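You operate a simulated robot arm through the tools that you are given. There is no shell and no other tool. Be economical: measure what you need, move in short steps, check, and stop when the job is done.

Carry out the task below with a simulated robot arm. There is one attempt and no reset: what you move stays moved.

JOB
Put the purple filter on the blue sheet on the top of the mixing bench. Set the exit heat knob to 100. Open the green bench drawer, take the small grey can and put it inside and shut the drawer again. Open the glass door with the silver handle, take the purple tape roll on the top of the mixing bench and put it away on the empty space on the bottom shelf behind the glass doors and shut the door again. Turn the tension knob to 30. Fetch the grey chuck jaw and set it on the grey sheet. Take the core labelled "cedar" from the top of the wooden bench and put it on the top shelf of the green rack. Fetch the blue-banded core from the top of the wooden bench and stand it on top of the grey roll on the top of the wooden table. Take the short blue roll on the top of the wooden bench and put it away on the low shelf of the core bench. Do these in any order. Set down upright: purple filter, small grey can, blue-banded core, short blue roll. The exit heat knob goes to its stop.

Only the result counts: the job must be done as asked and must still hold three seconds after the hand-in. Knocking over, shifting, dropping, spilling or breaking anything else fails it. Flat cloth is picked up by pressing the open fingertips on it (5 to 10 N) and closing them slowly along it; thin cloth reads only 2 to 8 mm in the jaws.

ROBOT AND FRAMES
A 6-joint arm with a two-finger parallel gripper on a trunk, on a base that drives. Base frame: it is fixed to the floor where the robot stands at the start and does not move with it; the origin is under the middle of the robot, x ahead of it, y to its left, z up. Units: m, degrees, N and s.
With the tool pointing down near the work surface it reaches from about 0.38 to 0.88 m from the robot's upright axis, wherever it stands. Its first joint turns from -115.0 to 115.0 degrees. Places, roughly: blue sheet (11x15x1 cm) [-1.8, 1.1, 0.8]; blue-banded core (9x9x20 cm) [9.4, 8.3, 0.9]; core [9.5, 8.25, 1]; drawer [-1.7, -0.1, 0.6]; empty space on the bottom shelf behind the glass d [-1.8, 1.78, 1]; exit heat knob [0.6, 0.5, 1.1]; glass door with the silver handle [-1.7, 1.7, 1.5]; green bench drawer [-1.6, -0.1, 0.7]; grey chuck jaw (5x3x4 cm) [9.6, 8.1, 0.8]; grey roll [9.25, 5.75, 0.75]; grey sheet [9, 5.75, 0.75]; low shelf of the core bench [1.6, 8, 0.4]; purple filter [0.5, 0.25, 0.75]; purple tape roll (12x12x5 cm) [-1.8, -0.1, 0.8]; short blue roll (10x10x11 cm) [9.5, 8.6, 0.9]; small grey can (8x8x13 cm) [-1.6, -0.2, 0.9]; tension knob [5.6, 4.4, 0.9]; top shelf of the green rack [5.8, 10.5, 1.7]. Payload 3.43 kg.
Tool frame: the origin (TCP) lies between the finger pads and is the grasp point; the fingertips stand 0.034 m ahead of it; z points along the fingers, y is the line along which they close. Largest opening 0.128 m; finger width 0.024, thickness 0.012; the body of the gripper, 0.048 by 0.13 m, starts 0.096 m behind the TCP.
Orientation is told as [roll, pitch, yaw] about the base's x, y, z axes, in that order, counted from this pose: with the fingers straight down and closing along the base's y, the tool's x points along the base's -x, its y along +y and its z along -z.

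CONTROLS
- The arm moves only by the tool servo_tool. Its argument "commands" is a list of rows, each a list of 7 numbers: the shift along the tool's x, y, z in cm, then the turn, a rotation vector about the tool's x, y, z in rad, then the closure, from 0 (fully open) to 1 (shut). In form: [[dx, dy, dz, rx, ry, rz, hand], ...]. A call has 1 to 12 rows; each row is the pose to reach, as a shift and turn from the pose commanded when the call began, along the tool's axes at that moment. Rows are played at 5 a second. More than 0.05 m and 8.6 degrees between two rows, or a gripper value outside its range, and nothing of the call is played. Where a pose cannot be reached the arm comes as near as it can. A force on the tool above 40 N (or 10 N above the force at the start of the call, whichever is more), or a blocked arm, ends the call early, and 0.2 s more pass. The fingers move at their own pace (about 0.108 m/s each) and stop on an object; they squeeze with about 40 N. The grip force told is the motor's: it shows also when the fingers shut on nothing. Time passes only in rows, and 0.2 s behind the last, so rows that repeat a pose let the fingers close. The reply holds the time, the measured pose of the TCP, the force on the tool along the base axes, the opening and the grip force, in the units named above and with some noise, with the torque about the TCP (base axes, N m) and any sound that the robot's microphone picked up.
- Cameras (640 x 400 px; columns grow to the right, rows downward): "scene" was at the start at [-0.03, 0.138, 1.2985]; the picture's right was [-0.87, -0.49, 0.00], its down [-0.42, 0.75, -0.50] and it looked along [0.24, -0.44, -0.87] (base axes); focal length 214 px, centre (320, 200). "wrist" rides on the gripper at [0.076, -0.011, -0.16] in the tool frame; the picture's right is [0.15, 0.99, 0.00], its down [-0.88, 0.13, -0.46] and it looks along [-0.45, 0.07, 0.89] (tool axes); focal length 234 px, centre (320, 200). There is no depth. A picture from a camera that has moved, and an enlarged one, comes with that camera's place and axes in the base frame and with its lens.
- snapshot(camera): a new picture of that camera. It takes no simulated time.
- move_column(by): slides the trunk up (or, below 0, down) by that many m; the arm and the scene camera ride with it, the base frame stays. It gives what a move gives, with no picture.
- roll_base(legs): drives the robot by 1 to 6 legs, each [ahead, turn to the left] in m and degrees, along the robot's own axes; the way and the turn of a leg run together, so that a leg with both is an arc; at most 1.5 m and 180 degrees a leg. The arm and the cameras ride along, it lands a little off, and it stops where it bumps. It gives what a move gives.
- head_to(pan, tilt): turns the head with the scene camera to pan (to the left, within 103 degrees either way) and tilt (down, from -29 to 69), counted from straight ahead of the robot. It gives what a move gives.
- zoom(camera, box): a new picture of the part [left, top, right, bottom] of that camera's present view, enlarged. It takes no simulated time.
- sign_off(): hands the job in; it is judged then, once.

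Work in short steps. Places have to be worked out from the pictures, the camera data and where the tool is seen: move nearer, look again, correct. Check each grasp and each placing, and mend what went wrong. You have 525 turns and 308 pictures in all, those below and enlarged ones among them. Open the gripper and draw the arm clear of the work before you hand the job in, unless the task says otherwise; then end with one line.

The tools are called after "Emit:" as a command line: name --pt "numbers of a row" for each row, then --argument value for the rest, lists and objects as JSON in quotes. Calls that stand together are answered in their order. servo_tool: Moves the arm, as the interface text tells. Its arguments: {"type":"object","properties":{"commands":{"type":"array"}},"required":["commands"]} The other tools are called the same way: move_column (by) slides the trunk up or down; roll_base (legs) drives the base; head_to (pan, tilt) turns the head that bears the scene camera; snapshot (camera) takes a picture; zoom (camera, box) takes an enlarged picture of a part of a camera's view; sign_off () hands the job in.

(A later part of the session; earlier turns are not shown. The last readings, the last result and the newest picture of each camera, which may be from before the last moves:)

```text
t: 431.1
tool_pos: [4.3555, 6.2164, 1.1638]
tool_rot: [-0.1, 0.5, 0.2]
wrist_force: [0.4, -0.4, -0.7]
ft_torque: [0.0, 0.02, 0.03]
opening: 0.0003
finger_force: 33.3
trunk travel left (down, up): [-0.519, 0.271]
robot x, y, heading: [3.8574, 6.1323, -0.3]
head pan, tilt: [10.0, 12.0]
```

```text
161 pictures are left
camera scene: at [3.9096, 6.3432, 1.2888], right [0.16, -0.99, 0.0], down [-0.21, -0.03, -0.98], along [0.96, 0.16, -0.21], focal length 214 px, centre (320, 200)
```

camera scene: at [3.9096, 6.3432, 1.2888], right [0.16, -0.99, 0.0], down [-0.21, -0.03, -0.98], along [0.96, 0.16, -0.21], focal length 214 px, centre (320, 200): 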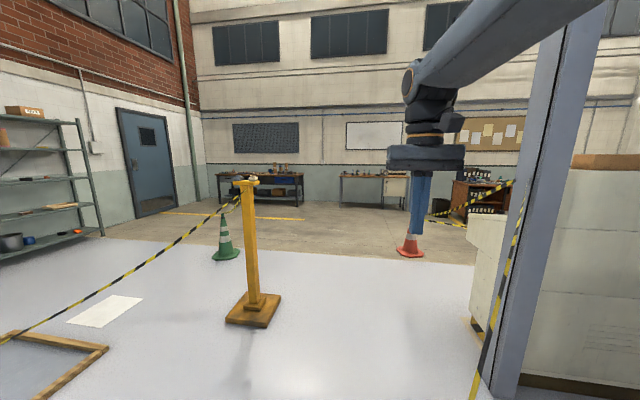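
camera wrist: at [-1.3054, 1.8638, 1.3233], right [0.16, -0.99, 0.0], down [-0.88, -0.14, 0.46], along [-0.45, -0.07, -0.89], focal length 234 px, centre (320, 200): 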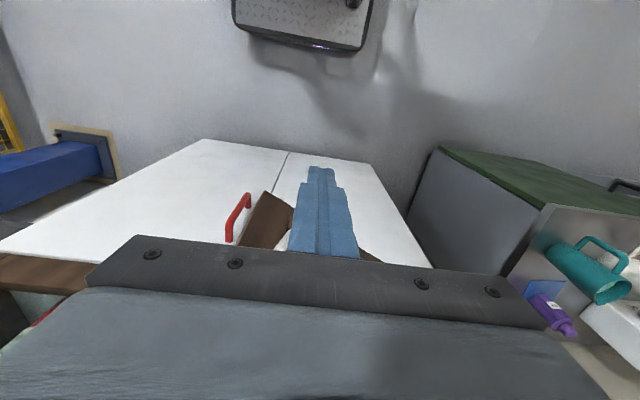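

I need to understand the tape near the robot; tilt the head down ahead and zoom.

Emit:
head_to --pan -15 --tilt 40

Emit:
snapshot --camera "scene"

```text
t: 432.0
tool_pos: [4.3559, 6.2163, 1.1632]
tool_rot: [-0.1, 0.5, 0.1]
wrist_force: [0.9, 0.3, 0.0]
ft_torque: [0.01, -0.02, -0.01]
opening: 0.0002
finger_force: 33.4
trunk travel left (down, up): [-0.519, 0.271]
robot x, y, heading: [3.8542, 6.1319, -0.5]
head pan, tilt: [-15.0, 40.0]
```

```text
160 pictures are left
camera scene: at [3.8996, 6.3052, 1.2444], right [-0.27, -0.96, 0.0], down [-0.62, 0.17, -0.77], along [0.74, -0.2, -0.64], focal length 214 px, centre (320, 200)
```

scene: 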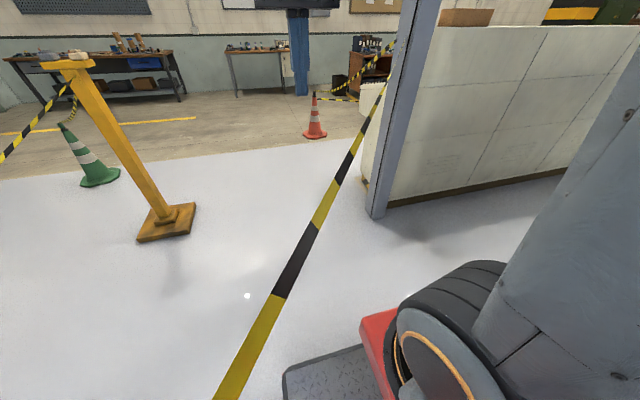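

Follow the tape to the left with the head.

Emit:
head_to --pan 50 --tilt 40

Emit:
snapshot --camera "scene"

```text
t: 433.4
tool_pos: [4.3553, 6.2159, 1.1642]
tool_rot: [-0.1, 0.5, 0.2]
wrist_force: [-0.3, 0.3, 0.1]
ft_torque: [-0.01, -0.02, -0.01]
opening: 0.0001
finger_force: 32.9
trunk travel left (down, up): [-0.519, 0.271]
robot x, y, heading: [3.8582, 6.1338, -0.5]
head pan, tilt: [50.0, 40.0]
```

```text
159 pictures are left
camera scene: at [3.8729, 6.3925, 1.2443], right [0.76, -0.65, 0.0], down [-0.42, -0.49, -0.77], along [0.5, 0.58, -0.64], focal length 214 px, centre (320, 200)
```

scene: 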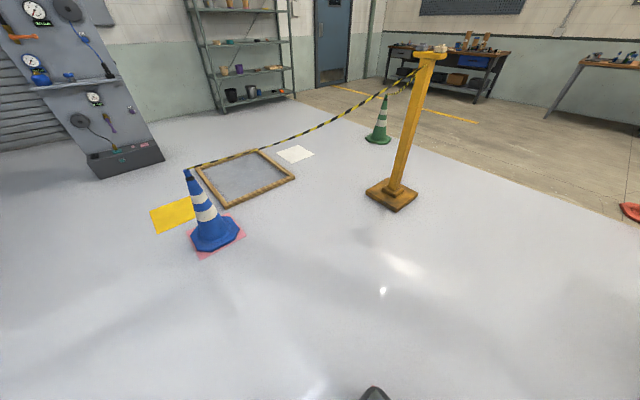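

Look further left/behind for the tape's other end.

Emit:
head_to --pan 100 --tilt 35

Emit:
snapshot --camera "scene"

Emit:
head_to --pan -5 --tilt 60

Emit:
snapshot --camera "scene"

```text
t: 434.6
tool_pos: [4.3568, 6.216, 1.1638]
tool_rot: [-0.1, 0.4, 0.2]
wrist_force: [-0.5, 0.3, -0.6]
ft_torque: [0.01, -0.03, 0.0]
opening: 0.0
finger_force: 33.0
trunk travel left (down, up): [-0.519, 0.271]
robot x, y, heading: [3.8574, 6.1318, -0.5]
head pan, tilt: [100.0, 35.0]
```

```text
158 pictures are left
camera scene: at [3.8032, 6.4147, 1.2519], right [0.99, 0.16, 0.0], down [0.09, -0.57, -0.82], along [-0.13, 0.81, -0.57], focal length 214 px, centre (320, 200)
```

scene: 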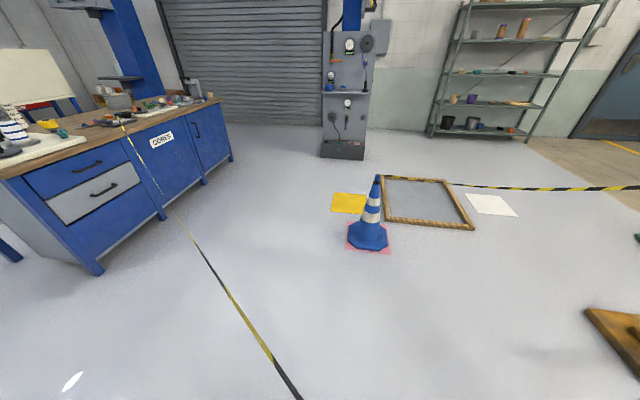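

```text
t: 436.4
tool_pos: [4.3556, 6.217, 1.1637]
tool_rot: [-0.2, 0.4, 0.2]
wrist_force: [0.8, -0.2, -0.3]
ft_torque: [-0.03, 0.03, 0.0]
opening: 0.0
finger_force: 33.3
trunk travel left (down, up): [-0.519, 0.271]
robot x, y, heading: [3.855, 6.133, -0.5]
head pan, tilt: [-5.0, 60.0]
```

```text
157 pictures are left
camera scene: at [3.884, 6.3215, 1.2176], right [-0.1, -1.0, 0.0], down [-0.86, 0.08, -0.5], along [0.5, -0.05, -0.87], focal length 214 px, centre (320, 200)
```

scene: 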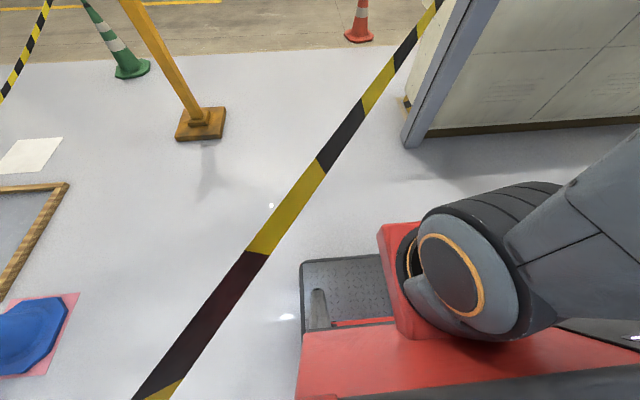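

The tape runs from the core bench to the grey column, just by my head. Back off 0.6 m, turn right and look into the passage south of the column.

Emit:
roll_base --legs '[[-0.6, 0], [0, -45]]'

Emit:
head_to --pan 10 --tilt 15

Emit:
snapshot --camera "scene"

```text
t: 441.8
tool_pos: [3.6845, 5.8533, 1.1629]
tool_rot: [-0.1, 0.5, -43.4]
wrist_force: [-0.8, -0.2, -0.3]
ft_torque: [0.01, -0.01, -0.01]
opening: 0.0
finger_force: 33.2
trunk travel left (down, up): [-0.519, 0.271]
robot x, y, heading: [3.2674, 6.1391, -43.8]
head pan, tilt: [-5.0, 60.0]
```

```text
t: 442.9
tool_pos: [3.6837, 5.8518, 1.1637]
tool_rot: [0.0, 0.5, -43.4]
wrist_force: [-0.5, 0.6, -0.3]
ft_torque: [0.0, 0.02, -0.01]
opening: 0.0
finger_force: 33.1
trunk travel left (down, up): [-0.519, 0.271]
robot x, y, heading: [3.2679, 6.1365, -44.1]
head pan, tilt: [10.0, 15.0]
```

```text
156 pictures are left
camera scene: at [3.4519, 6.2546, 1.2838], right [-0.56, -0.83, 0.0], down [-0.21, 0.15, -0.97], along [0.8, -0.54, -0.26], focal length 214 px, centre (320, 200)
```

scene: 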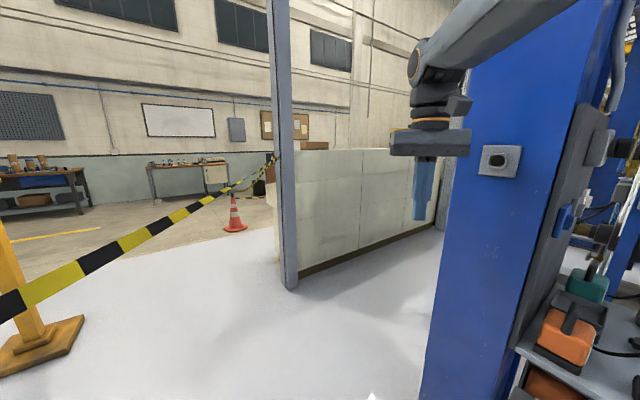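

A low wall runs south from the grey column; I'll take the gap between it and the blue machine column (≈0.8 m clear of the tape) and go south.

Emit:
roll_base --legs '[[0, 18.2], [0.93, 0], [0, -35]]'

Emit:
snapshot --camera "scene"

```text
t: 445.3
tool_pos: [3.7991, 5.9718, 1.1639]
tool_rot: [-0.1, 0.6, -26.1]
wrist_force: [0.1, 0.4, -1.1]
ft_torque: [-0.03, 0.05, -0.03]
opening: 0.0
finger_force: 33.1
trunk travel left (down, up): [-0.519, 0.271]
robot x, y, heading: [3.3189, 6.1244, -27.2]
head pan, tilt: [10.0, 15.0]
stopped in leg 2: the robot was blocked; the commanded pose is now the measured one
```

```text
155 pictures are left
camera scene: at [3.4596, 6.2902, 1.2839], right [-0.3, -0.95, 0.0], down [-0.25, 0.08, -0.97], along [0.92, -0.29, -0.26], focal length 214 px, centre (320, 200)
```

scene: 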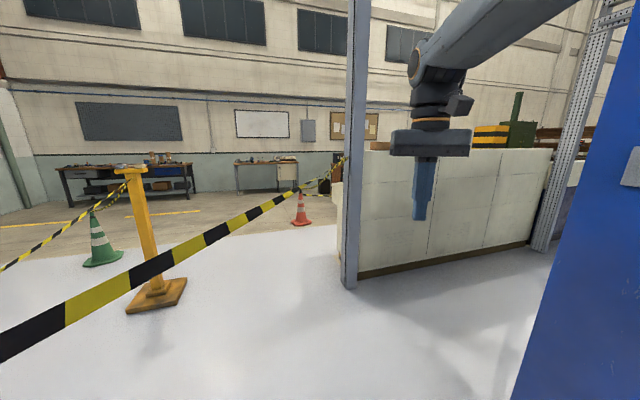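

Blocked by something low at my front right (floor boxes by the column). Look there with the wrist camera by moving the hand to the right.

Emit:
roll_base --legs '[[-0.05, 0]]'

Emit:
servo_tool --pt "0 -4.5 0 0 0 0 1" --pt "0 -9 0 0 0 0 1" --pt "0 -13.5 0 0 0 0 1" --pt "0 -18 0 0 0 0 1" --pt "0 -22.5 0 0 0 0 1" --pt "0 -27 0 0 0 0 1" --pt "2 -31 0 0 0 0 1"

Emit:
snapshot --camera "wrist"

```text
t: 446.2
tool_pos: [3.7526, 5.9953, 1.1642]
tool_rot: [-0.1, 0.5, -26.2]
wrist_force: [0.1, -0.1, 0.0]
ft_torque: [0.04, -0.01, -0.01]
opening: 0.0
finger_force: 33.1
trunk travel left (down, up): [-0.519, 0.271]
robot x, y, heading: [3.2706, 6.1506, -27.5]
head pan, tilt: [10.0, 15.0]
```

```text
t: 447.8
tool_pos: [3.601, 5.7263, 1.1668]
tool_rot: [-0.1, 0.5, -26.1]
wrist_force: [-0.1, -0.4, -0.3]
ft_torque: [-0.02, 0.07, 0.0]
opening: 0.0
finger_force: 33.0
trunk travel left (down, up): [-0.519, 0.271]
robot x, y, heading: [3.2731, 6.1451, -27.3]
head pan, tilt: [10.0, 15.0]
```

```text
154 pictures are left
camera wrist: at [3.5285, 5.751, 1.3283], right [0.3, 0.95, 0.0], down [0.85, -0.27, 0.45], along [0.43, -0.14, -0.89], focal length 234 px, centre (320, 200)
```

wrist: 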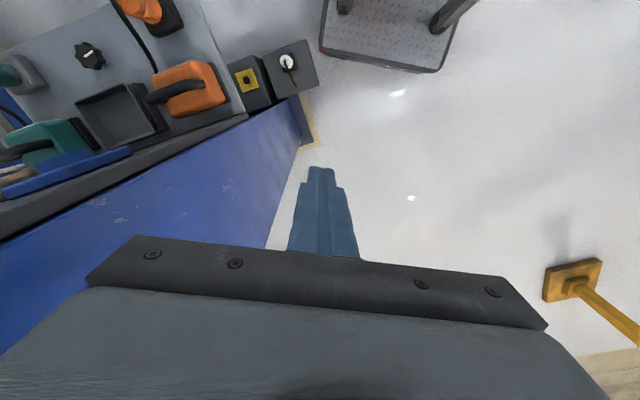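

The floor boxes reach y≈5.75 and the column corner is at (3.83, 5.61). I centre the hand and take a more careful path: east along y≈6.16 to x=3.63, then parallel to the tape.

Emit:
servo_tool --pt "0 4.5 0 0 0 0 1" --pt "0 9 0 0 0 0 1" --pt "0 13.5 0 0 0 0 1" --pt "0 18 0 0 0 0 1" --pt "1 22 0 0 0 0 1"

Emit:
roll_base --legs '[[0, 28.5], [0.36, 0], [0, -38.5]]'

Emit:
snapshot --camera "wrist"

Emit:
snapshot --camera "scene"

```text
t: 449.0
tool_pos: [3.6898, 5.9266, 1.1633]
tool_rot: [-0.1, 0.5, -26.1]
wrist_force: [-0.2, -0.2, 0.1]
ft_torque: [0.04, 0.02, 0.02]
opening: 0.0003
finger_force: 32.8
trunk travel left (down, up): [-0.519, 0.271]
robot x, y, heading: [3.2711, 6.1507, -27.2]
head pan, tilt: [10.0, 15.0]
```

```text
t: 454.6
tool_pos: [4.0012, 5.8624, 1.1623]
tool_rot: [-0.1, 0.5, -36.7]
wrist_force: [0.0, 0.5, -0.5]
ft_torque: [-0.02, 0.01, 0.01]
opening: 0.0
finger_force: 33.0
trunk travel left (down, up): [-0.519, 0.271]
robot x, y, heading: [3.6274, 6.1552, -37.8]
head pan, tilt: [10.0, 15.0]
```

```text
153 pictures are left
camera wrist: at [3.9336, 5.8993, 1.3246], right [0.47, 0.88, 0.0], down [0.79, -0.42, 0.45], along [0.39, -0.21, -0.89], focal length 234 px, centre (320, 200)
```

wrist: 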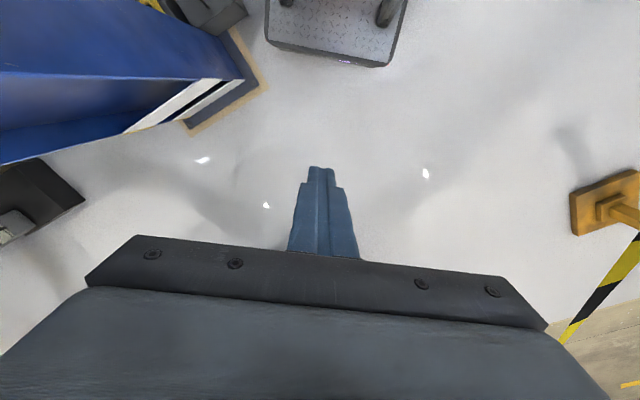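

```text
152 pictures are left
camera scene: at [3.7996, 6.2916, 1.2839], right [-0.47, -0.88, 0.0], down [-0.23, 0.12, -0.97], along [0.85, -0.45, -0.26], focal length 214 px, centre (320, 200)
```

scene: 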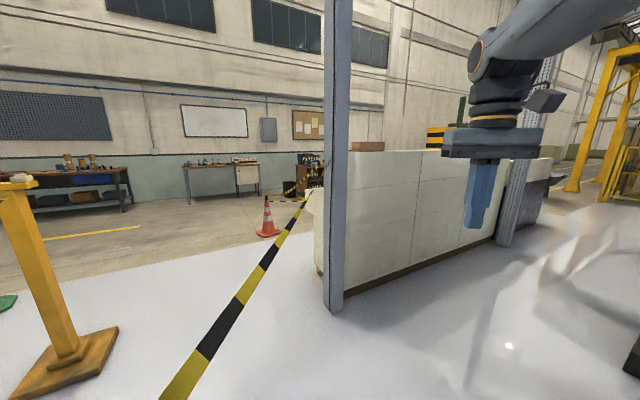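

Clear. Drive 0.85 m ahead parallel to the tape, then turn south.

Emit:
roll_base --legs '[[0.85, 0], [0, -52]]'

Emit:
head_to --pan 15 --tilt 15

Emit:
snapshot --camera "scene"

```text
t: 461.4
tool_pos: [4.3148, 5.162, 1.1644]
tool_rot: [-0.1, 0.5, -87.3]
wrist_force: [0.9, 0.1, -0.3]
ft_torque: [0.02, 0.02, 0.03]
opening: 0.0
finger_force: 33.0
trunk travel left (down, up): [-0.519, 0.271]
robot x, y, heading: [4.3067, 5.6355, -88.8]
head pan, tilt: [10.0, 15.0]
```

```text
t: 462.0
tool_pos: [4.314, 5.1618, 1.1635]
tool_rot: [-0.1, 0.5, -87.4]
wrist_force: [-0.2, 0.2, -0.4]
ft_torque: [0.01, -0.02, -0.04]
opening: 0.0
finger_force: 33.2
trunk travel left (down, up): [-0.519, 0.271]
robot x, y, heading: [4.3098, 5.6354, -88.5]
head pan, tilt: [15.0, 15.0]
```

```text
151 pictures are left
camera scene: at [4.5251, 5.59, 1.2839], right [-0.96, -0.28, 0.0], down [-0.07, 0.25, -0.97], along [0.27, -0.93, -0.26], focal length 214 px, centre (320, 200)
```

scene: 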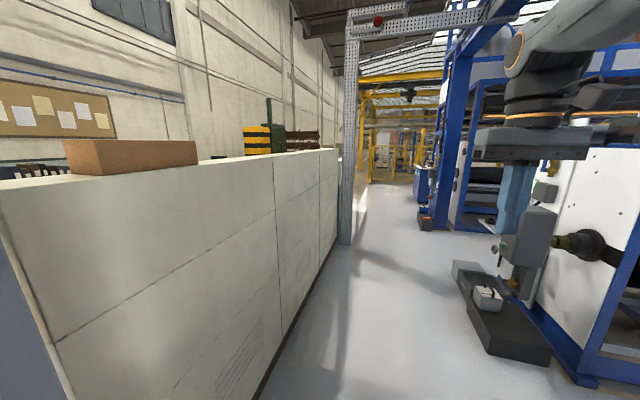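

Passage is free down to the wall's end near y≈2.9. Drive south.

Emit:
roll_base --legs '[[1.4, 0], [1.2, 0]]'

Emit:
head_to --pan 50 --tilt 10

Emit:
snapshot --camera "scene"

Emit:
head_to --pan 100 --tilt 10

Emit:
snapshot --camera "scene"

```text
t: 474.8
tool_pos: [4.3909, 2.5464, 1.1631]
tool_rot: [-0.1, 0.5, -86.8]
wrist_force: [-0.5, 0.6, 0.2]
ft_torque: [0.01, -0.02, -0.04]
opening: 0.0
finger_force: 33.0
trunk travel left (down, up): [-0.519, 0.271]
robot x, y, heading: [4.3753, 3.0193, -88.0]
head pan, tilt: [15.0, 15.0]
```

```text
t: 475.8
tool_pos: [4.391, 2.5464, 1.1628]
tool_rot: [-0.1, 0.5, -86.8]
wrist_force: [-1.2, 0.0, 0.3]
ft_torque: [0.01, 0.0, -0.03]
opening: 0.0003
finger_force: 33.2
trunk travel left (down, up): [-0.519, 0.271]
robot x, y, heading: [4.3777, 3.0184, -87.9]
head pan, tilt: [50.0, 10.0]
```

```text
150 pictures are left
camera scene: at [4.6437, 3.0082, 1.292], right [-0.62, -0.79, 0.0], down [-0.14, 0.11, -0.98], along [0.78, -0.61, -0.17], focal length 214 px, centre (320, 200)
```

scene: 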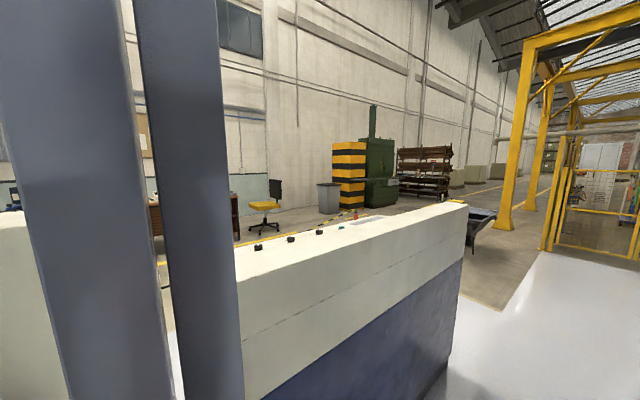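

```text
t: 477.0
tool_pos: [4.3915, 2.5474, 1.1641]
tool_rot: [-0.1, 0.6, -86.8]
wrist_force: [-0.8, 0.2, 0.6]
ft_torque: [0.0, -0.02, -0.03]
opening: 0.0
finger_force: 33.1
trunk travel left (down, up): [-0.519, 0.271]
robot x, y, heading: [4.3811, 3.0192, -87.9]
head pan, tilt: [100.0, 10.0]
```

```text
149 pictures are left
camera scene: at [4.6614, 3.0847, 1.292], right [0.21, -0.98, 0.0], down [-0.17, -0.04, -0.98], along [0.96, 0.2, -0.17], focal length 214 px, centre (320, 200)
```

scene: 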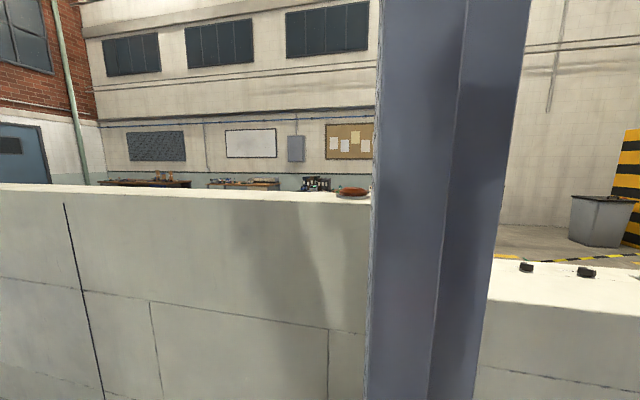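

A console continues the wall to y≈1.8. Drive on south to y≈1.1, turn east and look.

Emit:
roll_base --legs '[[1.4, 0], [0.5, 0], [0, 88]]'

Emit:
head_to --pan 15 --tilt 15

Emit:
snapshot --camera "scene"

```text
t: 490.2
tool_pos: [4.9015, 1.1262, 1.1639]
tool_rot: [-0.1, 0.5, 0.5]
wrist_force: [0.7, -0.8, 0.5]
ft_torque: [0.0, -0.03, 0.0]
opening: 0.0
finger_force: 33.0
trunk travel left (down, up): [-0.519, 0.271]
robot x, y, heading: [4.4276, 1.1385, -0.7]
head pan, tilt: [100.0, 10.0]
```

```text
t: 491.8
tool_pos: [4.9009, 1.1258, 1.164]
tool_rot: [-0.1, 0.5, 0.6]
wrist_force: [-0.5, 0.1, 0.2]
ft_torque: [0.0, -0.04, -0.01]
opening: 0.0
finger_force: 33.4
trunk travel left (down, up): [-0.519, 0.271]
robot x, y, heading: [4.4275, 1.1391, -0.9]
head pan, tilt: [15.0, 15.0]
```

```text
148 pictures are left
camera scene: at [4.4801, 1.3542, 1.2839], right [0.25, -0.97, 0.0], down [-0.25, -0.06, -0.97], along [0.94, 0.24, -0.26], focal length 214 px, centre (320, 200)
```

scene: 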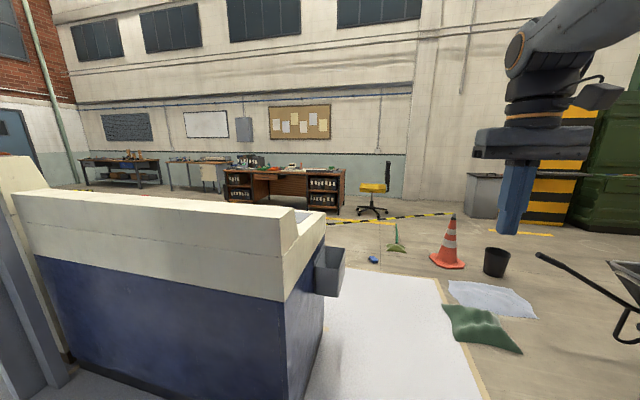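

The console (with knobs on its east side) is bounded by another tape at x≈6.8, leaving a strip open from the south. Drive to (6.2, 1.22) then turn north.

Emit:
roll_base --legs '[[0, 3.3], [1.0, 0], [0.77, 0], [0, 87.4]]'

Emit:
head_to --pan 10 --tilt 15

Emit:
snapshot --camera "scene"

```text
t: 504.8
tool_pos: [6.2161, 1.6856, 1.1637]
tool_rot: [-0.1, 0.6, 89.9]
wrist_force: [-0.3, 0.2, 0.2]
ft_torque: [-0.02, -0.02, -0.02]
opening: 0.0
finger_force: 33.2
trunk travel left (down, up): [-0.519, 0.271]
robot x, y, heading: [6.2011, 1.2125, 88.7]
head pan, tilt: [15.0, 15.0]
```

```text
t: 505.5
tool_pos: [6.2161, 1.6851, 1.1634]
tool_rot: [-0.1, 0.6, 89.8]
wrist_force: [-0.5, -0.2, -0.9]
ft_torque: [-0.02, -0.04, 0.01]
opening: 0.0
finger_force: 33.1
trunk travel left (down, up): [-0.519, 0.271]
robot x, y, heading: [6.2019, 1.2125, 88.8]
head pan, tilt: [10.0, 15.0]
```

```text
147 pictures are left
camera scene: at [5.9894, 1.2713, 1.2839], right [0.99, 0.15, 0.0], down [0.04, -0.26, -0.97], along [-0.15, 0.95, -0.26], focal length 214 px, centre (320, 200)
```

scene: 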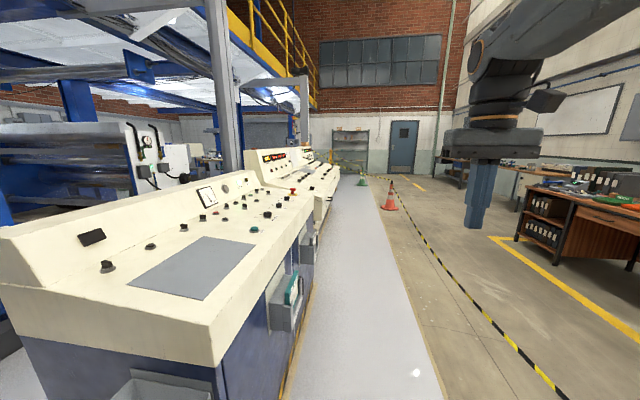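

The strip leads north past the console. Drive up to y≈3.8 and look at the knobs.

Emit:
roll_base --legs '[[0, -1.0], [1.4, 0], [1.2, 3]]'

Emit:
head_to --pan 55 --tilt 25

Emit:
snapshot --camera "scene"

```text
t: 518.6
tool_pos: [6.2697, 4.3035, 1.1628]
tool_rot: [-0.1, 0.6, 91.8]
wrist_force: [-0.3, -0.9, 0.3]
ft_torque: [0.01, 0.0, 0.01]
opening: 0.0003
finger_force: 33.1
trunk travel left (down, up): [-0.519, 0.271]
robot x, y, heading: [6.2716, 3.831, 90.5]
head pan, tilt: [10.0, 15.0]
```

```text
t: 519.7
tool_pos: [6.2705, 4.3032, 1.1633]
tool_rot: [-0.1, 0.5, 91.7]
wrist_force: [-0.5, -0.4, -0.1]
ft_torque: [0.01, 0.0, 0.02]
opening: 0.0
finger_force: 33.2
trunk travel left (down, up): [-0.519, 0.271]
robot x, y, heading: [6.2696, 3.8311, 90.8]
head pan, tilt: [55.0, 25.0]
```

```text
146 pictures are left
camera scene: at [5.9982, 3.8429, 1.2677], right [0.57, 0.82, 0.0], down [0.35, -0.24, -0.91], along [-0.75, 0.51, -0.42], focal length 214 px, centre (320, 200)
```

scene: 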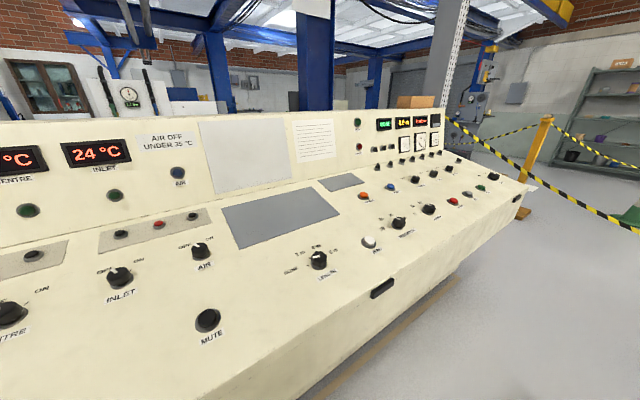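

Zoom on the knob row to find TENSION.

Emit:
zoom --camera "scene" --box '[270, 100, 530, 290]'

```text
2.11 times, centred on (400, 195) of scene
camera zoom: at [5.9982, 3.8429, 1.2677], right [0.57, 0.82, 0.0], down [0.35, -0.24, -0.91], along [-0.75, 0.51, -0.42], focal length 452 px, centre (152, 210)
```

zoom: 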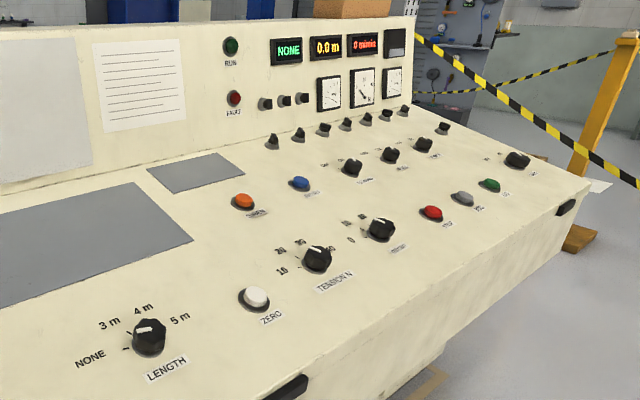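

TENSION N knob is at about (5.65, 4.39, 0.9). Drive 0.4 m further so that it is on my left, and zoom on it.

Emit:
roll_base --legs '[[0.42, 0]]'

Emit:
head_to --pan 80 --tilt 40

Emit:
snapshot --camera "scene"

```text
t: 522.3
tool_pos: [6.2682, 4.7271, 1.1643]
tool_rot: [0.0, 0.4, 91.5]
wrist_force: [0.3, 0.4, 0.6]
ft_torque: [0.02, -0.04, 0.02]
opening: 0.0002
finger_force: 33.0
trunk travel left (down, up): [-0.519, 0.271]
robot x, y, heading: [6.2675, 4.2524, 90.5]
head pan, tilt: [55.0, 25.0]
```

```text
t: 523.2
tool_pos: [6.2694, 4.728, 1.1637]
tool_rot: [-0.1, 0.6, 91.5]
wrist_force: [-0.6, 0.4, -0.1]
ft_torque: [0.0, 0.01, 0.03]
opening: 0.0002
finger_force: 33.3
trunk travel left (down, up): [-0.519, 0.271]
robot x, y, heading: [6.2696, 4.2557, 90.3]
head pan, tilt: [80.0, 40.0]
```

```text
144 pictures are left
camera scene: at [5.9865, 4.2295, 1.2444], right [0.17, 0.99, 0.0], down [0.63, -0.11, -0.77], along [-0.76, 0.13, -0.64], focal length 214 px, centre (320, 200)
```

scene: 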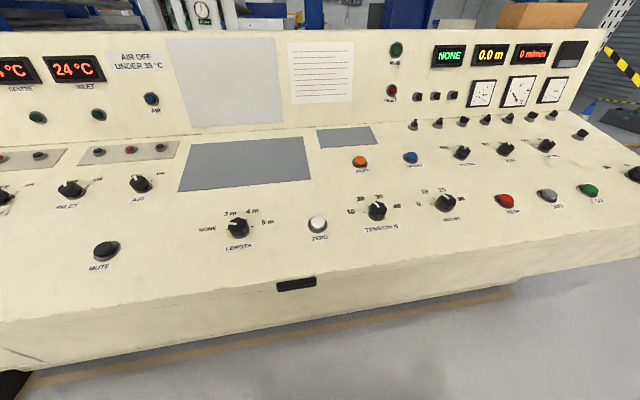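

Emit:
zoom --camera "scene" --box '[330, 180, 420, 240]'

```text
6.67 times, centred on (375, 210) of scene
camera zoom: at [5.9865, 4.2295, 1.2444], right [0.17, 0.99, 0.0], down [0.63, -0.11, -0.77], along [-0.76, 0.13, -0.64], focal length 1430 px, centre (-47, 133)
```

zoom: 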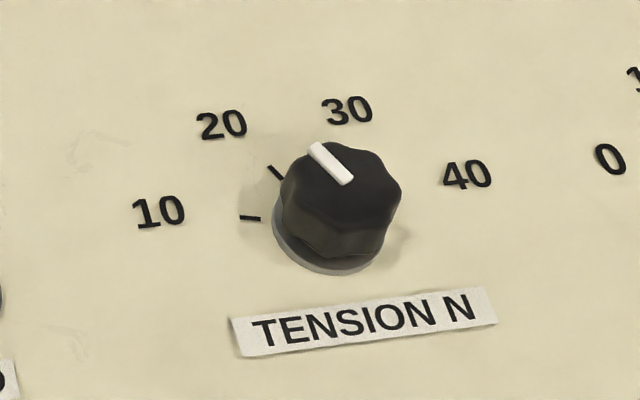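

TENSION points at 20; it must go +50° clockwise to 30. Knob base ≈(5.611, 4.444, 0.852) on a desk tilted ~12°. Swing the arm left over the console, hand turning with it.

Emit:
servo_tool --pt "-0.6 4.6 0 0 0 -0.096 1" --pt "-0.7 9.3 0 0 0 -0.192 1" --pt "-0.35 14.1 0 0 0 -0.288 1" --pt "0.5 18.9 0 0 0 -0.384 1" --pt "1.8 23.7 0 0 0 -0.48 1" --pt "3.6 28.4 0 0 0 -0.576 1" --pt "5.9 32.9 0 0 0 -0.672 0.8" --pt "8.7 37.3 0 0 0 -0.768 0.6" --pt "11.9 41.4 0 0 0 -0.864 0.5" --pt "15.6 45.3 0 0 0 -0.96 0.45" --pt "19.7 48.8 0 0 0 -1.056 0.45" --pt "24.2 52 0 0 0 -1.152 0.45"

Emit:
snapshot --camera "wrist"

```text
refused: row 6 steps farther than a row can; nothing moved
```

```text
142 pictures are left
camera wrist: at [6.2808, 4.6539, 1.3247], right [-0.98, -0.17, 0.0], down [-0.15, 0.88, 0.45], along [-0.08, 0.44, -0.89], focal length 234 px, centre (320, 200)
```

wrist: 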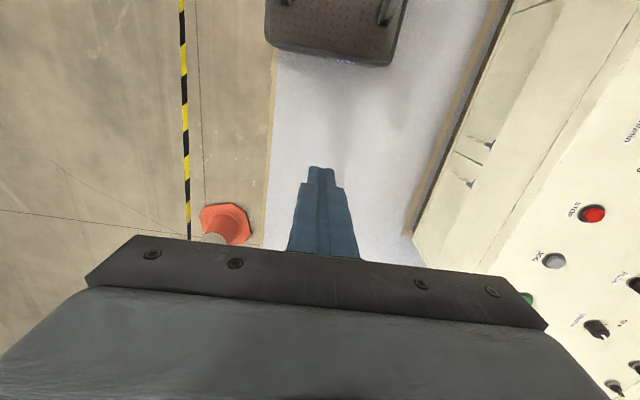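

Use slightly smaller steps.

Emit:
servo_tool --pt "-0.2 4.4 0 0 0 -0.0925 1" --pt "0 8.85 0 0 0 -0.185 1" --pt "0.65 13.3 0 0 0 -0.2775 1" --pt "1.7 17.7 0 0 0 -0.37 1" --pt "3.2 22 0 0 0 -0.4625 1" --pt "5.1 26.2 0 0 0 -0.555 1" --pt "7.35 30.2 0 0 0 -0.6475 0.8" --pt "10 34 0 0 0 -0.74 0.6" --pt "13 37.6 0 0 0 -0.8325 0.5" --pt "16.4 41 0 0 0 -0.925 0.45" --pt "20.1 44 0 0 0 -1.0175 0.45" --pt "24.1 46.7 0 0 0 -1.11 0.45"

Emit:
snapshot --camera "wrist"

```text
t: 525.8
tool_pos: [5.8067, 4.4732, 1.1621]
tool_rot: [0.4, 0.3, 155.2]
wrist_force: [-0.2, 0.9, -0.5]
ft_torque: [-0.1, 0.01, -0.03]
opening: 0.0702
finger_force: 0.2
trunk travel left (down, up): [-0.519, 0.271]
robot x, y, heading: [6.2695, 4.2562, 90.5]
head pan, tilt: [80.0, 40.0]
```

```text
141 pictures are left
camera wrist: at [5.8795, 4.454, 1.3228], right [-0.28, -0.96, 0.01], down [-0.85, 0.26, 0.45], along [-0.44, 0.12, -0.89], focal length 234 px, centre (320, 200)
```

wrist: 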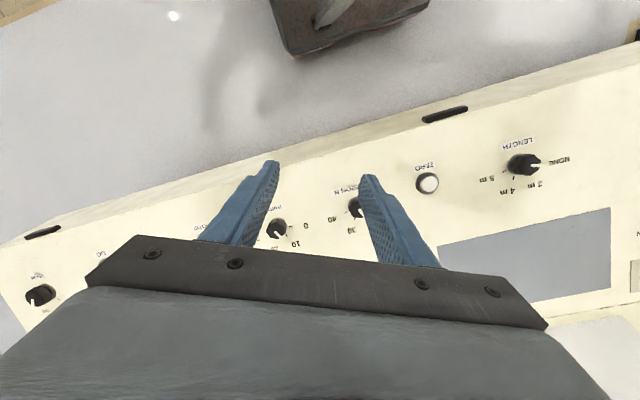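

Both views agree: knob at (5.613, 4.447). Move above it, yaw to 180°, keep fingers at 7 cm.

Emit:
servo_tool --pt "-3 2 3 0 0 -0.09 0.45" --pt "-6 4 6 0 0 -0.18 0.45" --pt "-9 6 9 0 0 -0.27 0.45" --pt "-12 8 12 0 0 -0.36 0.45" --pt "-14.6 9.6 15 0 0 -0.433 0.45"

Emit:
servo_tool --pt "0 0 1 0 -0.1 0 0.45" --pt "0 0 3 0 -0.21 0 0.45"

Emit:
snapshot --camera "wrist"

```text
t: 527.0
tool_pos: [5.6362, 4.4469, 1.0153]
tool_rot: [0.6, 0.0, -180.1]
wrist_force: [-1.2, -1.0, 0.4]
ft_torque: [0.03, 0.11, 0.01]
opening: 0.0703
finger_force: 0.0
trunk travel left (down, up): [-0.519, 0.271]
robot x, y, heading: [6.2684, 4.2519, 90.5]
head pan, tilt: [80.0, 40.0]
```

```text
t: 527.6
tool_pos: [5.6353, 4.448, 0.985]
tool_rot: [0.5, -12.1, 179.8]
wrist_force: [-0.2, -0.4, -0.6]
ft_torque: [-0.03, -0.03, -0.01]
opening: 0.0704
finger_force: 0.1
trunk travel left (down, up): [-0.519, 0.271]
robot x, y, heading: [6.2658, 4.2542, 90.1]
head pan, tilt: [80.0, 40.0]
```

```text
140 pictures are left
camera wrist: at [5.7416, 4.4608, 1.1265], right [0.14, -0.99, -0.02], down [-0.77, -0.12, 0.63], along [-0.63, -0.07, -0.78], focal length 234 px, centre (320, 200)
```

wrist: 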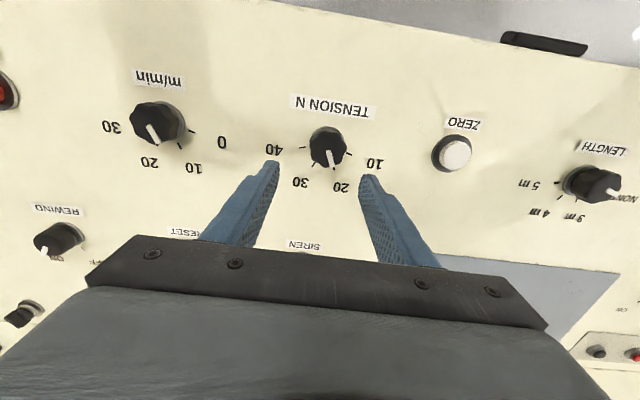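

Centre by 7 mm and descend 9 cm along the tool axis.

Emit:
servo_tool --pt "0 0.7 3 0 0 0 0.45" --pt "0 0.7 6 0 0 0 0.45" --pt "0 0.7 8 0 0 0 0.45" --pt "0 0.7 9 0 0 0 0.45"

Emit:
zoom --camera "wrist" --box '[200, 60, 460, 280]'

```text
t: 528.6
tool_pos: [5.6165, 4.4392, 0.8975]
tool_rot: [0.4, -12.0, 179.8]
wrist_force: [0.0, 0.0, 0.1]
ft_torque: [-0.01, 0.0, -0.04]
opening: 0.0702
finger_force: 0.1
trunk travel left (down, up): [-0.519, 0.271]
robot x, y, heading: [6.2664, 4.2516, 90.4]
head pan, tilt: [80.0, 40.0]
```

```text
1.82 times, centred on (330, 170) of wrist
camera zoom: at [5.7235, 4.4518, 1.0385], right [0.14, -0.99, -0.02], down [-0.77, -0.12, 0.63], along [-0.63, -0.07, -0.78], focal length 426 px, centre (302, 254)
```

zoom: 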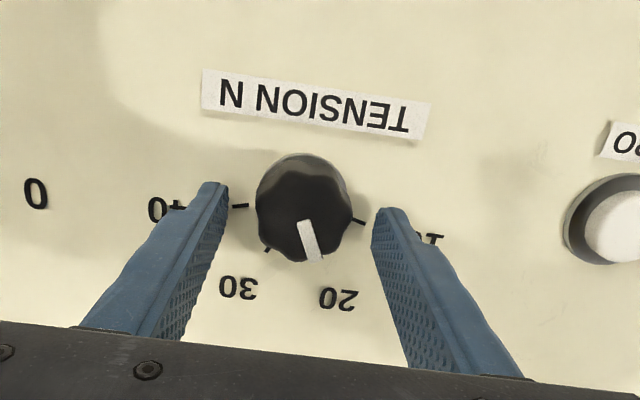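

Well centred. Close, then turn clockwise 50°.

Emit:
servo_tool --pt "0 0 0.3 0 0 0 0.6" --pt "0 0 0.3 0 0 0 0.8" --pt "0 0 0.3 0 0 0 1" --pt "0 0 0.3 0 0 0 1" --pt "0 0 0.3 0 0 0 1"

Emit:
servo_tool --pt "0 0 0 0 0 0.12 1" --pt "0 0 0 0 0 0.24 1" --pt "0 0 0 0 0 0.36 1" --pt "0 0 0 0 0 0.48 1" --pt "0 0 0 0 0 0.6 1" --pt "0 0 0 0 0 0.72 1" --pt "0 0 0 0 0 0.8 1" --pt "0 0 0 0 0 0.873 1"

Emit:
zoom --camera "wrist" --box '[200, 60, 460, 280]'

```text
t: 529.8
tool_pos: [5.6158, 4.44, 0.8955]
tool_rot: [0.5, -12.0, 179.8]
wrist_force: [1.1, 5.2, 10.5]
ft_torque: [0.98, -0.27, -0.18]
opening: 0.0414
finger_force: 44.6
trunk travel left (down, up): [-0.519, 0.271]
robot x, y, heading: [6.2677, 4.2541, 90.2]
head pan, tilt: [80.0, 40.0]
```

```text
t: 530.8
tool_pos: [5.617, 4.4432, 0.8948]
tool_rot: [6.0, -10.2, 151.5]
wrist_force: [8.3, 7.3, 2.8]
ft_torque: [-0.33, 0.34, 0.21]
opening: 0.0418
finger_force: 45.1
trunk travel left (down, up): [-0.519, 0.271]
robot x, y, heading: [6.2684, 4.2556, 90.1]
head pan, tilt: [80.0, 40.0]
stopped in row 5: the force on the tool passed its limit at 42 N (the readings are from after the stop); the commanded pose is now the measured one
```

```text
1.82 times, centred on (330, 170) of wrist
camera zoom: at [5.7203, 4.4186, 1.0371], right [-0.33, -0.94, 0.07], down [-0.73, 0.3, 0.62], along [-0.6, 0.15, -0.78], focal length 426 px, centre (302, 254)
```

zoom: 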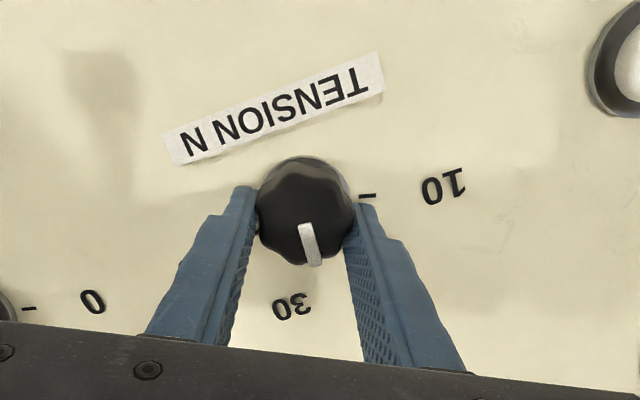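

Turned 28°; stop was side force. Continue the remaining 22°.

Emit:
servo_tool --pt "0 0 0 0 0 0.1 1" --pt "0 0 0 0 0 0.2 1" --pt "0 0 0 0 0 0.3 1" --pt "0 0 0 0 0 0.378 1"

Emit:
zoom --camera "wrist" --box '[200, 60, 460, 280]'

```text
t: 531.7
tool_pos: [5.6195, 4.4418, 0.8938]
tool_rot: [8.6, -7.7, 133.8]
wrist_force: [14.9, -0.6, 12.3]
ft_torque: [-1.15, 0.39, 0.53]
opening: 0.042
finger_force: 45.9
trunk travel left (down, up): [-0.519, 0.271]
robot x, y, heading: [6.2671, 4.2539, 90.1]
head pan, tilt: [80.0, 40.0]
stopped in row 4: the force on the tool passed its limit at 47 N (the readings are from after the stop); the commanded pose is now the measured one
```

```text
1.82 times, centred on (330, 170) of wrist
camera zoom: at [5.7118, 4.3975, 1.0397], right [-0.59, -0.8, 0.13], down [-0.6, 0.54, 0.58], along [-0.53, 0.27, -0.8], focal length 426 px, centre (302, 254)
```

zoom: 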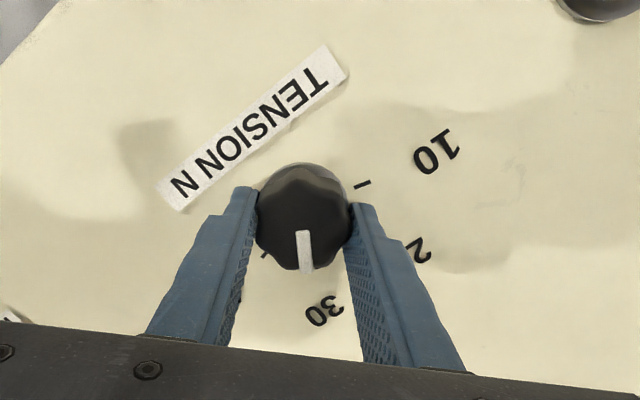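

Turned ~46°. Release, lift off and check the pointer.

Emit:
servo_tool --pt "0 0 0 0 0 0 0.7" --pt "0 0 0 0 0 0 0.45" --pt "0 0 0 0 0 0 0.45" --pt "0 0 -3 0 0 0 0.45" --pt "0 0 -7 0 0 0 0.45"

Emit:
zoom --camera "wrist" --box '[230, 70, 430, 220]'

Emit:
zoom --camera "scene" --box '[330, 180, 420, 240]'

```text
t: 532.9
tool_pos: [5.6315, 4.4418, 0.9611]
tool_rot: [8.5, -7.7, 133.7]
wrist_force: [-0.4, -0.1, -0.3]
ft_torque: [-0.03, -0.01, 0.05]
opening: 0.0705
finger_force: 0.1
trunk travel left (down, up): [-0.519, 0.271]
robot x, y, heading: [6.268, 4.2534, 90.0]
head pan, tilt: [80.0, 40.0]
```

```text
2.67 times, centred on (330, 145) of wrist
camera zoom: at [5.7224, 4.3972, 1.1072], right [-0.59, -0.8, 0.13], down [-0.6, 0.54, 0.58], along [-0.53, 0.27, -0.8], focal length 624 px, centre (293, 347)
```

zoom: 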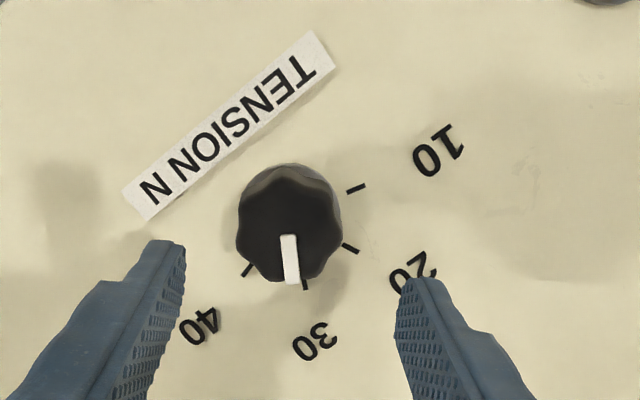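

```text
6.67 times, centred on (375, 210) of scene
camera zoom: at [5.9861, 4.2309, 1.2442], right [0.17, 0.99, 0.0], down [0.63, -0.11, -0.77], along [-0.75, 0.13, -0.64], focal length 1430 px, centre (-47, 133)
```

zoom: 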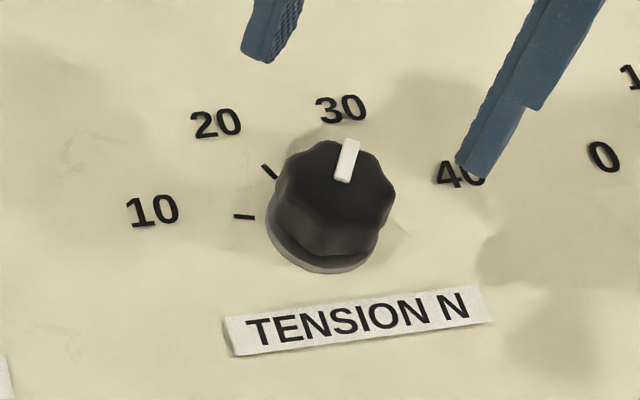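

Pointer reads about 7–8° past 30. Regrip at the same pose and turn back 7.5°.

Emit:
servo_tool --pt "0 0 4 0 0 0 0.45" --pt "0 0 7 0 0 0 0.45" --pt "0 0 7 0 0 0 0.7" --pt "0 0 7 0 0 0 1" --pt "0 0 7 0 0 0 1" --pt "0 0 7 0 0 -0.07 1" --pt "0 0 7 0 0 -0.133 1" --pt "0 0 7 0 0 -0.133 1"

Emit:
servo_tool --pt "0 0 0 0 0 0 0.7" --pt "0 0 0 0 0 0 0.45" --pt "0 0 0 0 0 0 0.45" --pt "0 0 -3 0 0 0 0.45" --pt "0 0 -7 0 0 0 0.45"

Emit:
zoom --camera "wrist" --box '[230, 70, 430, 220]'

Emit:
zoom --camera "scene" --box '[330, 180, 420, 240]'

```text
t: 534.7
tool_pos: [5.6198, 4.4431, 0.8943]
tool_rot: [7.5, -9.0, 141.4]
wrist_force: [3.5, 11.3, 10.8]
ft_torque: [-0.43, 1.35, 0.07]
opening: 0.0416
finger_force: 45.2
trunk travel left (down, up): [-0.519, 0.271]
robot x, y, heading: [6.267, 4.2531, 90.0]
head pan, tilt: [80.0, 40.0]
```

```text
t: 535.9
tool_pos: [5.6349, 4.4426, 0.961]
tool_rot: [7.4, -8.7, 141.4]
wrist_force: [0.7, 0.1, -0.9]
ft_torque: [-0.01, -0.05, -0.02]
opening: 0.0705
finger_force: 0.1
trunk travel left (down, up): [-0.519, 0.271]
robot x, y, heading: [6.2694, 4.2535, 90.3]
head pan, tilt: [80.0, 40.0]
```

```text
2.67 times, centred on (330, 145) of wrist
camera zoom: at [5.7304, 4.4062, 1.1056], right [-0.48, -0.87, 0.1], down [-0.67, 0.44, 0.6], along [-0.56, 0.22, -0.8], focal length 624 px, centre (293, 347)
```

zoom: 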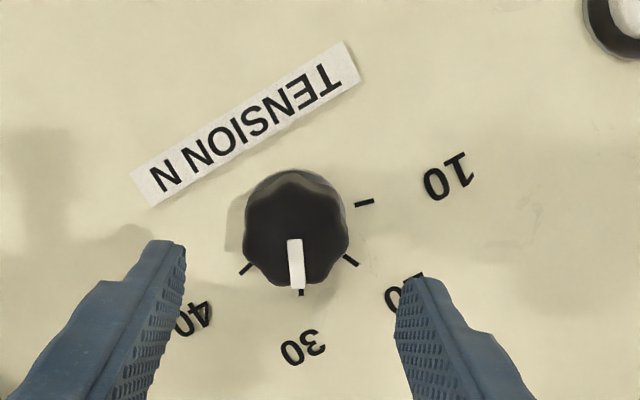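

```text
6.67 times, centred on (375, 210) of scene
camera zoom: at [5.9862, 4.2309, 1.2442], right [0.17, 0.99, 0.0], down [0.63, -0.11, -0.77], along [-0.75, 0.13, -0.64], focal length 1430 px, centre (-47, 133)
```

zoom: 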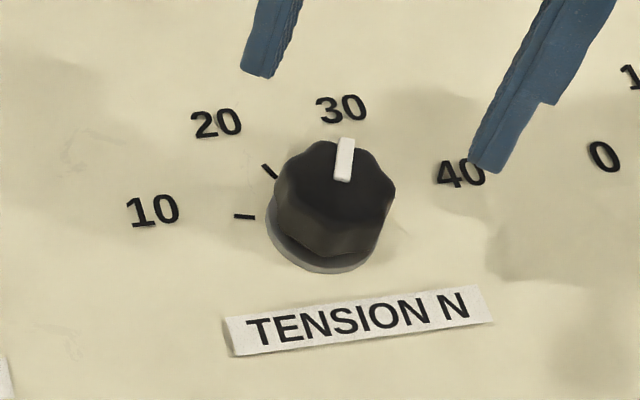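

TENSION now aligned with 30. Lift, level the hand, and swing the arm back to the front.

Emit:
servo_tool --pt "0 0 -4.5 0 0 0 0.6" --pt "0 0 -9 0.065 0.082 0 1" --pt "0 0 -13.5 0.131 0.164 0 1" --pt "0 0 -18 0.131 0.164 0 1"

Emit:
head_to --pan 0 --tilt 15

Emit:
snapshot --camera "scene"

```text
t: 536.9
tool_pos: [5.6698, 4.4436, 1.1399]
tool_rot: [-0.1, 0.7, 142.0]
wrist_force: [-0.6, 0.8, -0.5]
ft_torque: [0.01, -0.02, -0.03]
opening: 0.0
finger_force: 32.5
trunk travel left (down, up): [-0.519, 0.271]
robot x, y, heading: [6.2704, 4.255, 90.0]
head pan, tilt: [80.0, 40.0]
```

```text
t: 538.4
tool_pos: [5.6692, 4.445, 1.141]
tool_rot: [-0.1, 0.5, 141.9]
wrist_force: [0.5, 0.7, -0.5]
ft_torque: [0.01, -0.02, -0.02]
opening: 0.0
finger_force: 32.6
trunk travel left (down, up): [-0.519, 0.271]
robot x, y, heading: [6.267, 4.2532, 90.1]
head pan, tilt: [0.0, 15.0]
```

```text
132 pictures are left
camera scene: at [6.0295, 4.2997, 1.2711], right [0.9, 0.44, 0.0], down [0.17, -0.35, -0.92], along [-0.41, 0.83, -0.39], focal length 214 px, centre (320, 200)
```

scene: 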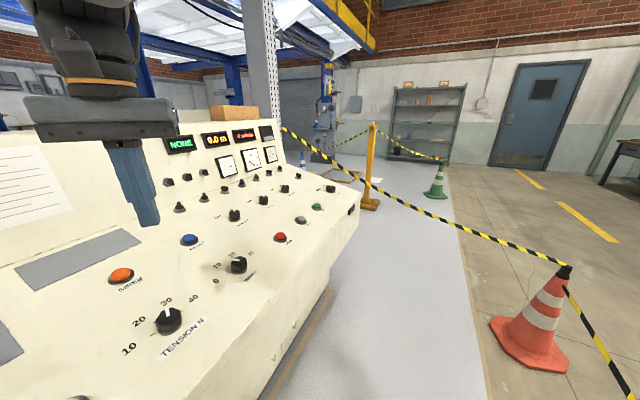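

The strip is closed to the north by tape (column–cone), so I must leave by the south. Bring the arm to the front, then back out.

Emit:
servo_tool --pt "-0.5 -4.8 0 0 0 0.0785 1" --pt "-0.7 -9.7 0 0 0 0.157 1" --pt "-0.4 -14.5 0 0 0 0.2355 1" --pt "0.2 -19.2 0 0 0 0.314 1" --pt "1.2 -23.8 0 0 0 0.3925 1" --pt "2.6 -28.2 0 0 0 0.471 1" --pt "4.3 -32.4 0 0 0 0.5495 1" --pt "6.3 -36.4 0 0 0 0.628 1" --pt "8.5 -40.1 0 0 0 0.7065 1" --pt "11.1 -43.7 0 0 0 0.785 1" --pt "13.8 -46.9 0 0 0 0.8635 1" --pt "16.8 -49.7 0 0 0 0.942 1"

Emit:
roll_base --legs '[[-1.4, 0], [-1.4, 0]]'

Emit:
head_to --pan -60 --tilt 20

Emit:
snapshot --camera "scene"

```text
t: 541.0
tool_pos: [6.1055, 4.7341, 1.1413]
tool_rot: [-0.6, 0.3, 87.8]
wrist_force: [-0.2, 1.2, -0.1]
ft_torque: [0.01, -0.04, 0.0]
opening: 0.0002
finger_force: 33.2
trunk travel left (down, up): [-0.519, 0.271]
robot x, y, heading: [6.2657, 4.2541, 90.0]
head pan, tilt: [0.0, 15.0]
```

```text
t: 554.6
tool_pos: [6.0882, 1.9188, 1.1415]
tool_rot: [-0.6, 0.1, 88.2]
wrist_force: [0.4, 0.1, -0.4]
ft_torque: [0.0, 0.01, -0.02]
opening: 0.0
finger_force: 33.5
trunk travel left (down, up): [-0.519, 0.271]
robot x, y, heading: [6.2503, 1.4387, 90.5]
head pan, tilt: [0.0, 15.0]
```

```text
t: 556.0
tool_pos: [6.0886, 1.9191, 1.1416]
tool_rot: [-0.6, 0.2, 88.0]
wrist_force: [0.4, 0.2, -0.6]
ft_torque: [0.0, 0.02, 0.03]
opening: 0.0001
finger_force: 33.4
trunk travel left (down, up): [-0.519, 0.271]
robot x, y, heading: [6.254, 1.4361, 90.2]
head pan, tilt: [-60.0, 20.0]
```

```text
131 pictures are left
camera scene: at [6.1343, 1.4485, 1.2758], right [0.5, -0.86, 0.0], down [-0.3, -0.17, -0.94], along [0.81, 0.47, -0.34], focal length 214 px, centre (320, 200)
```

scene: 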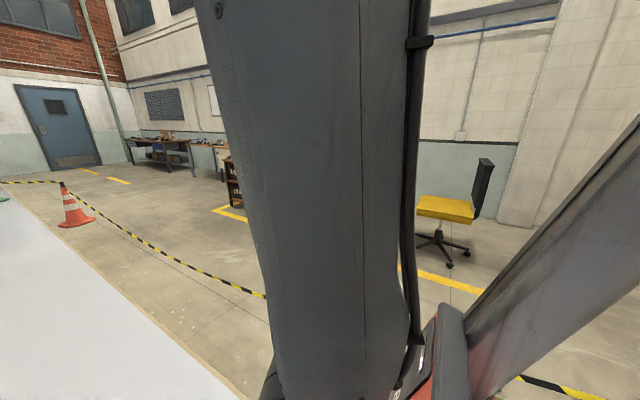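

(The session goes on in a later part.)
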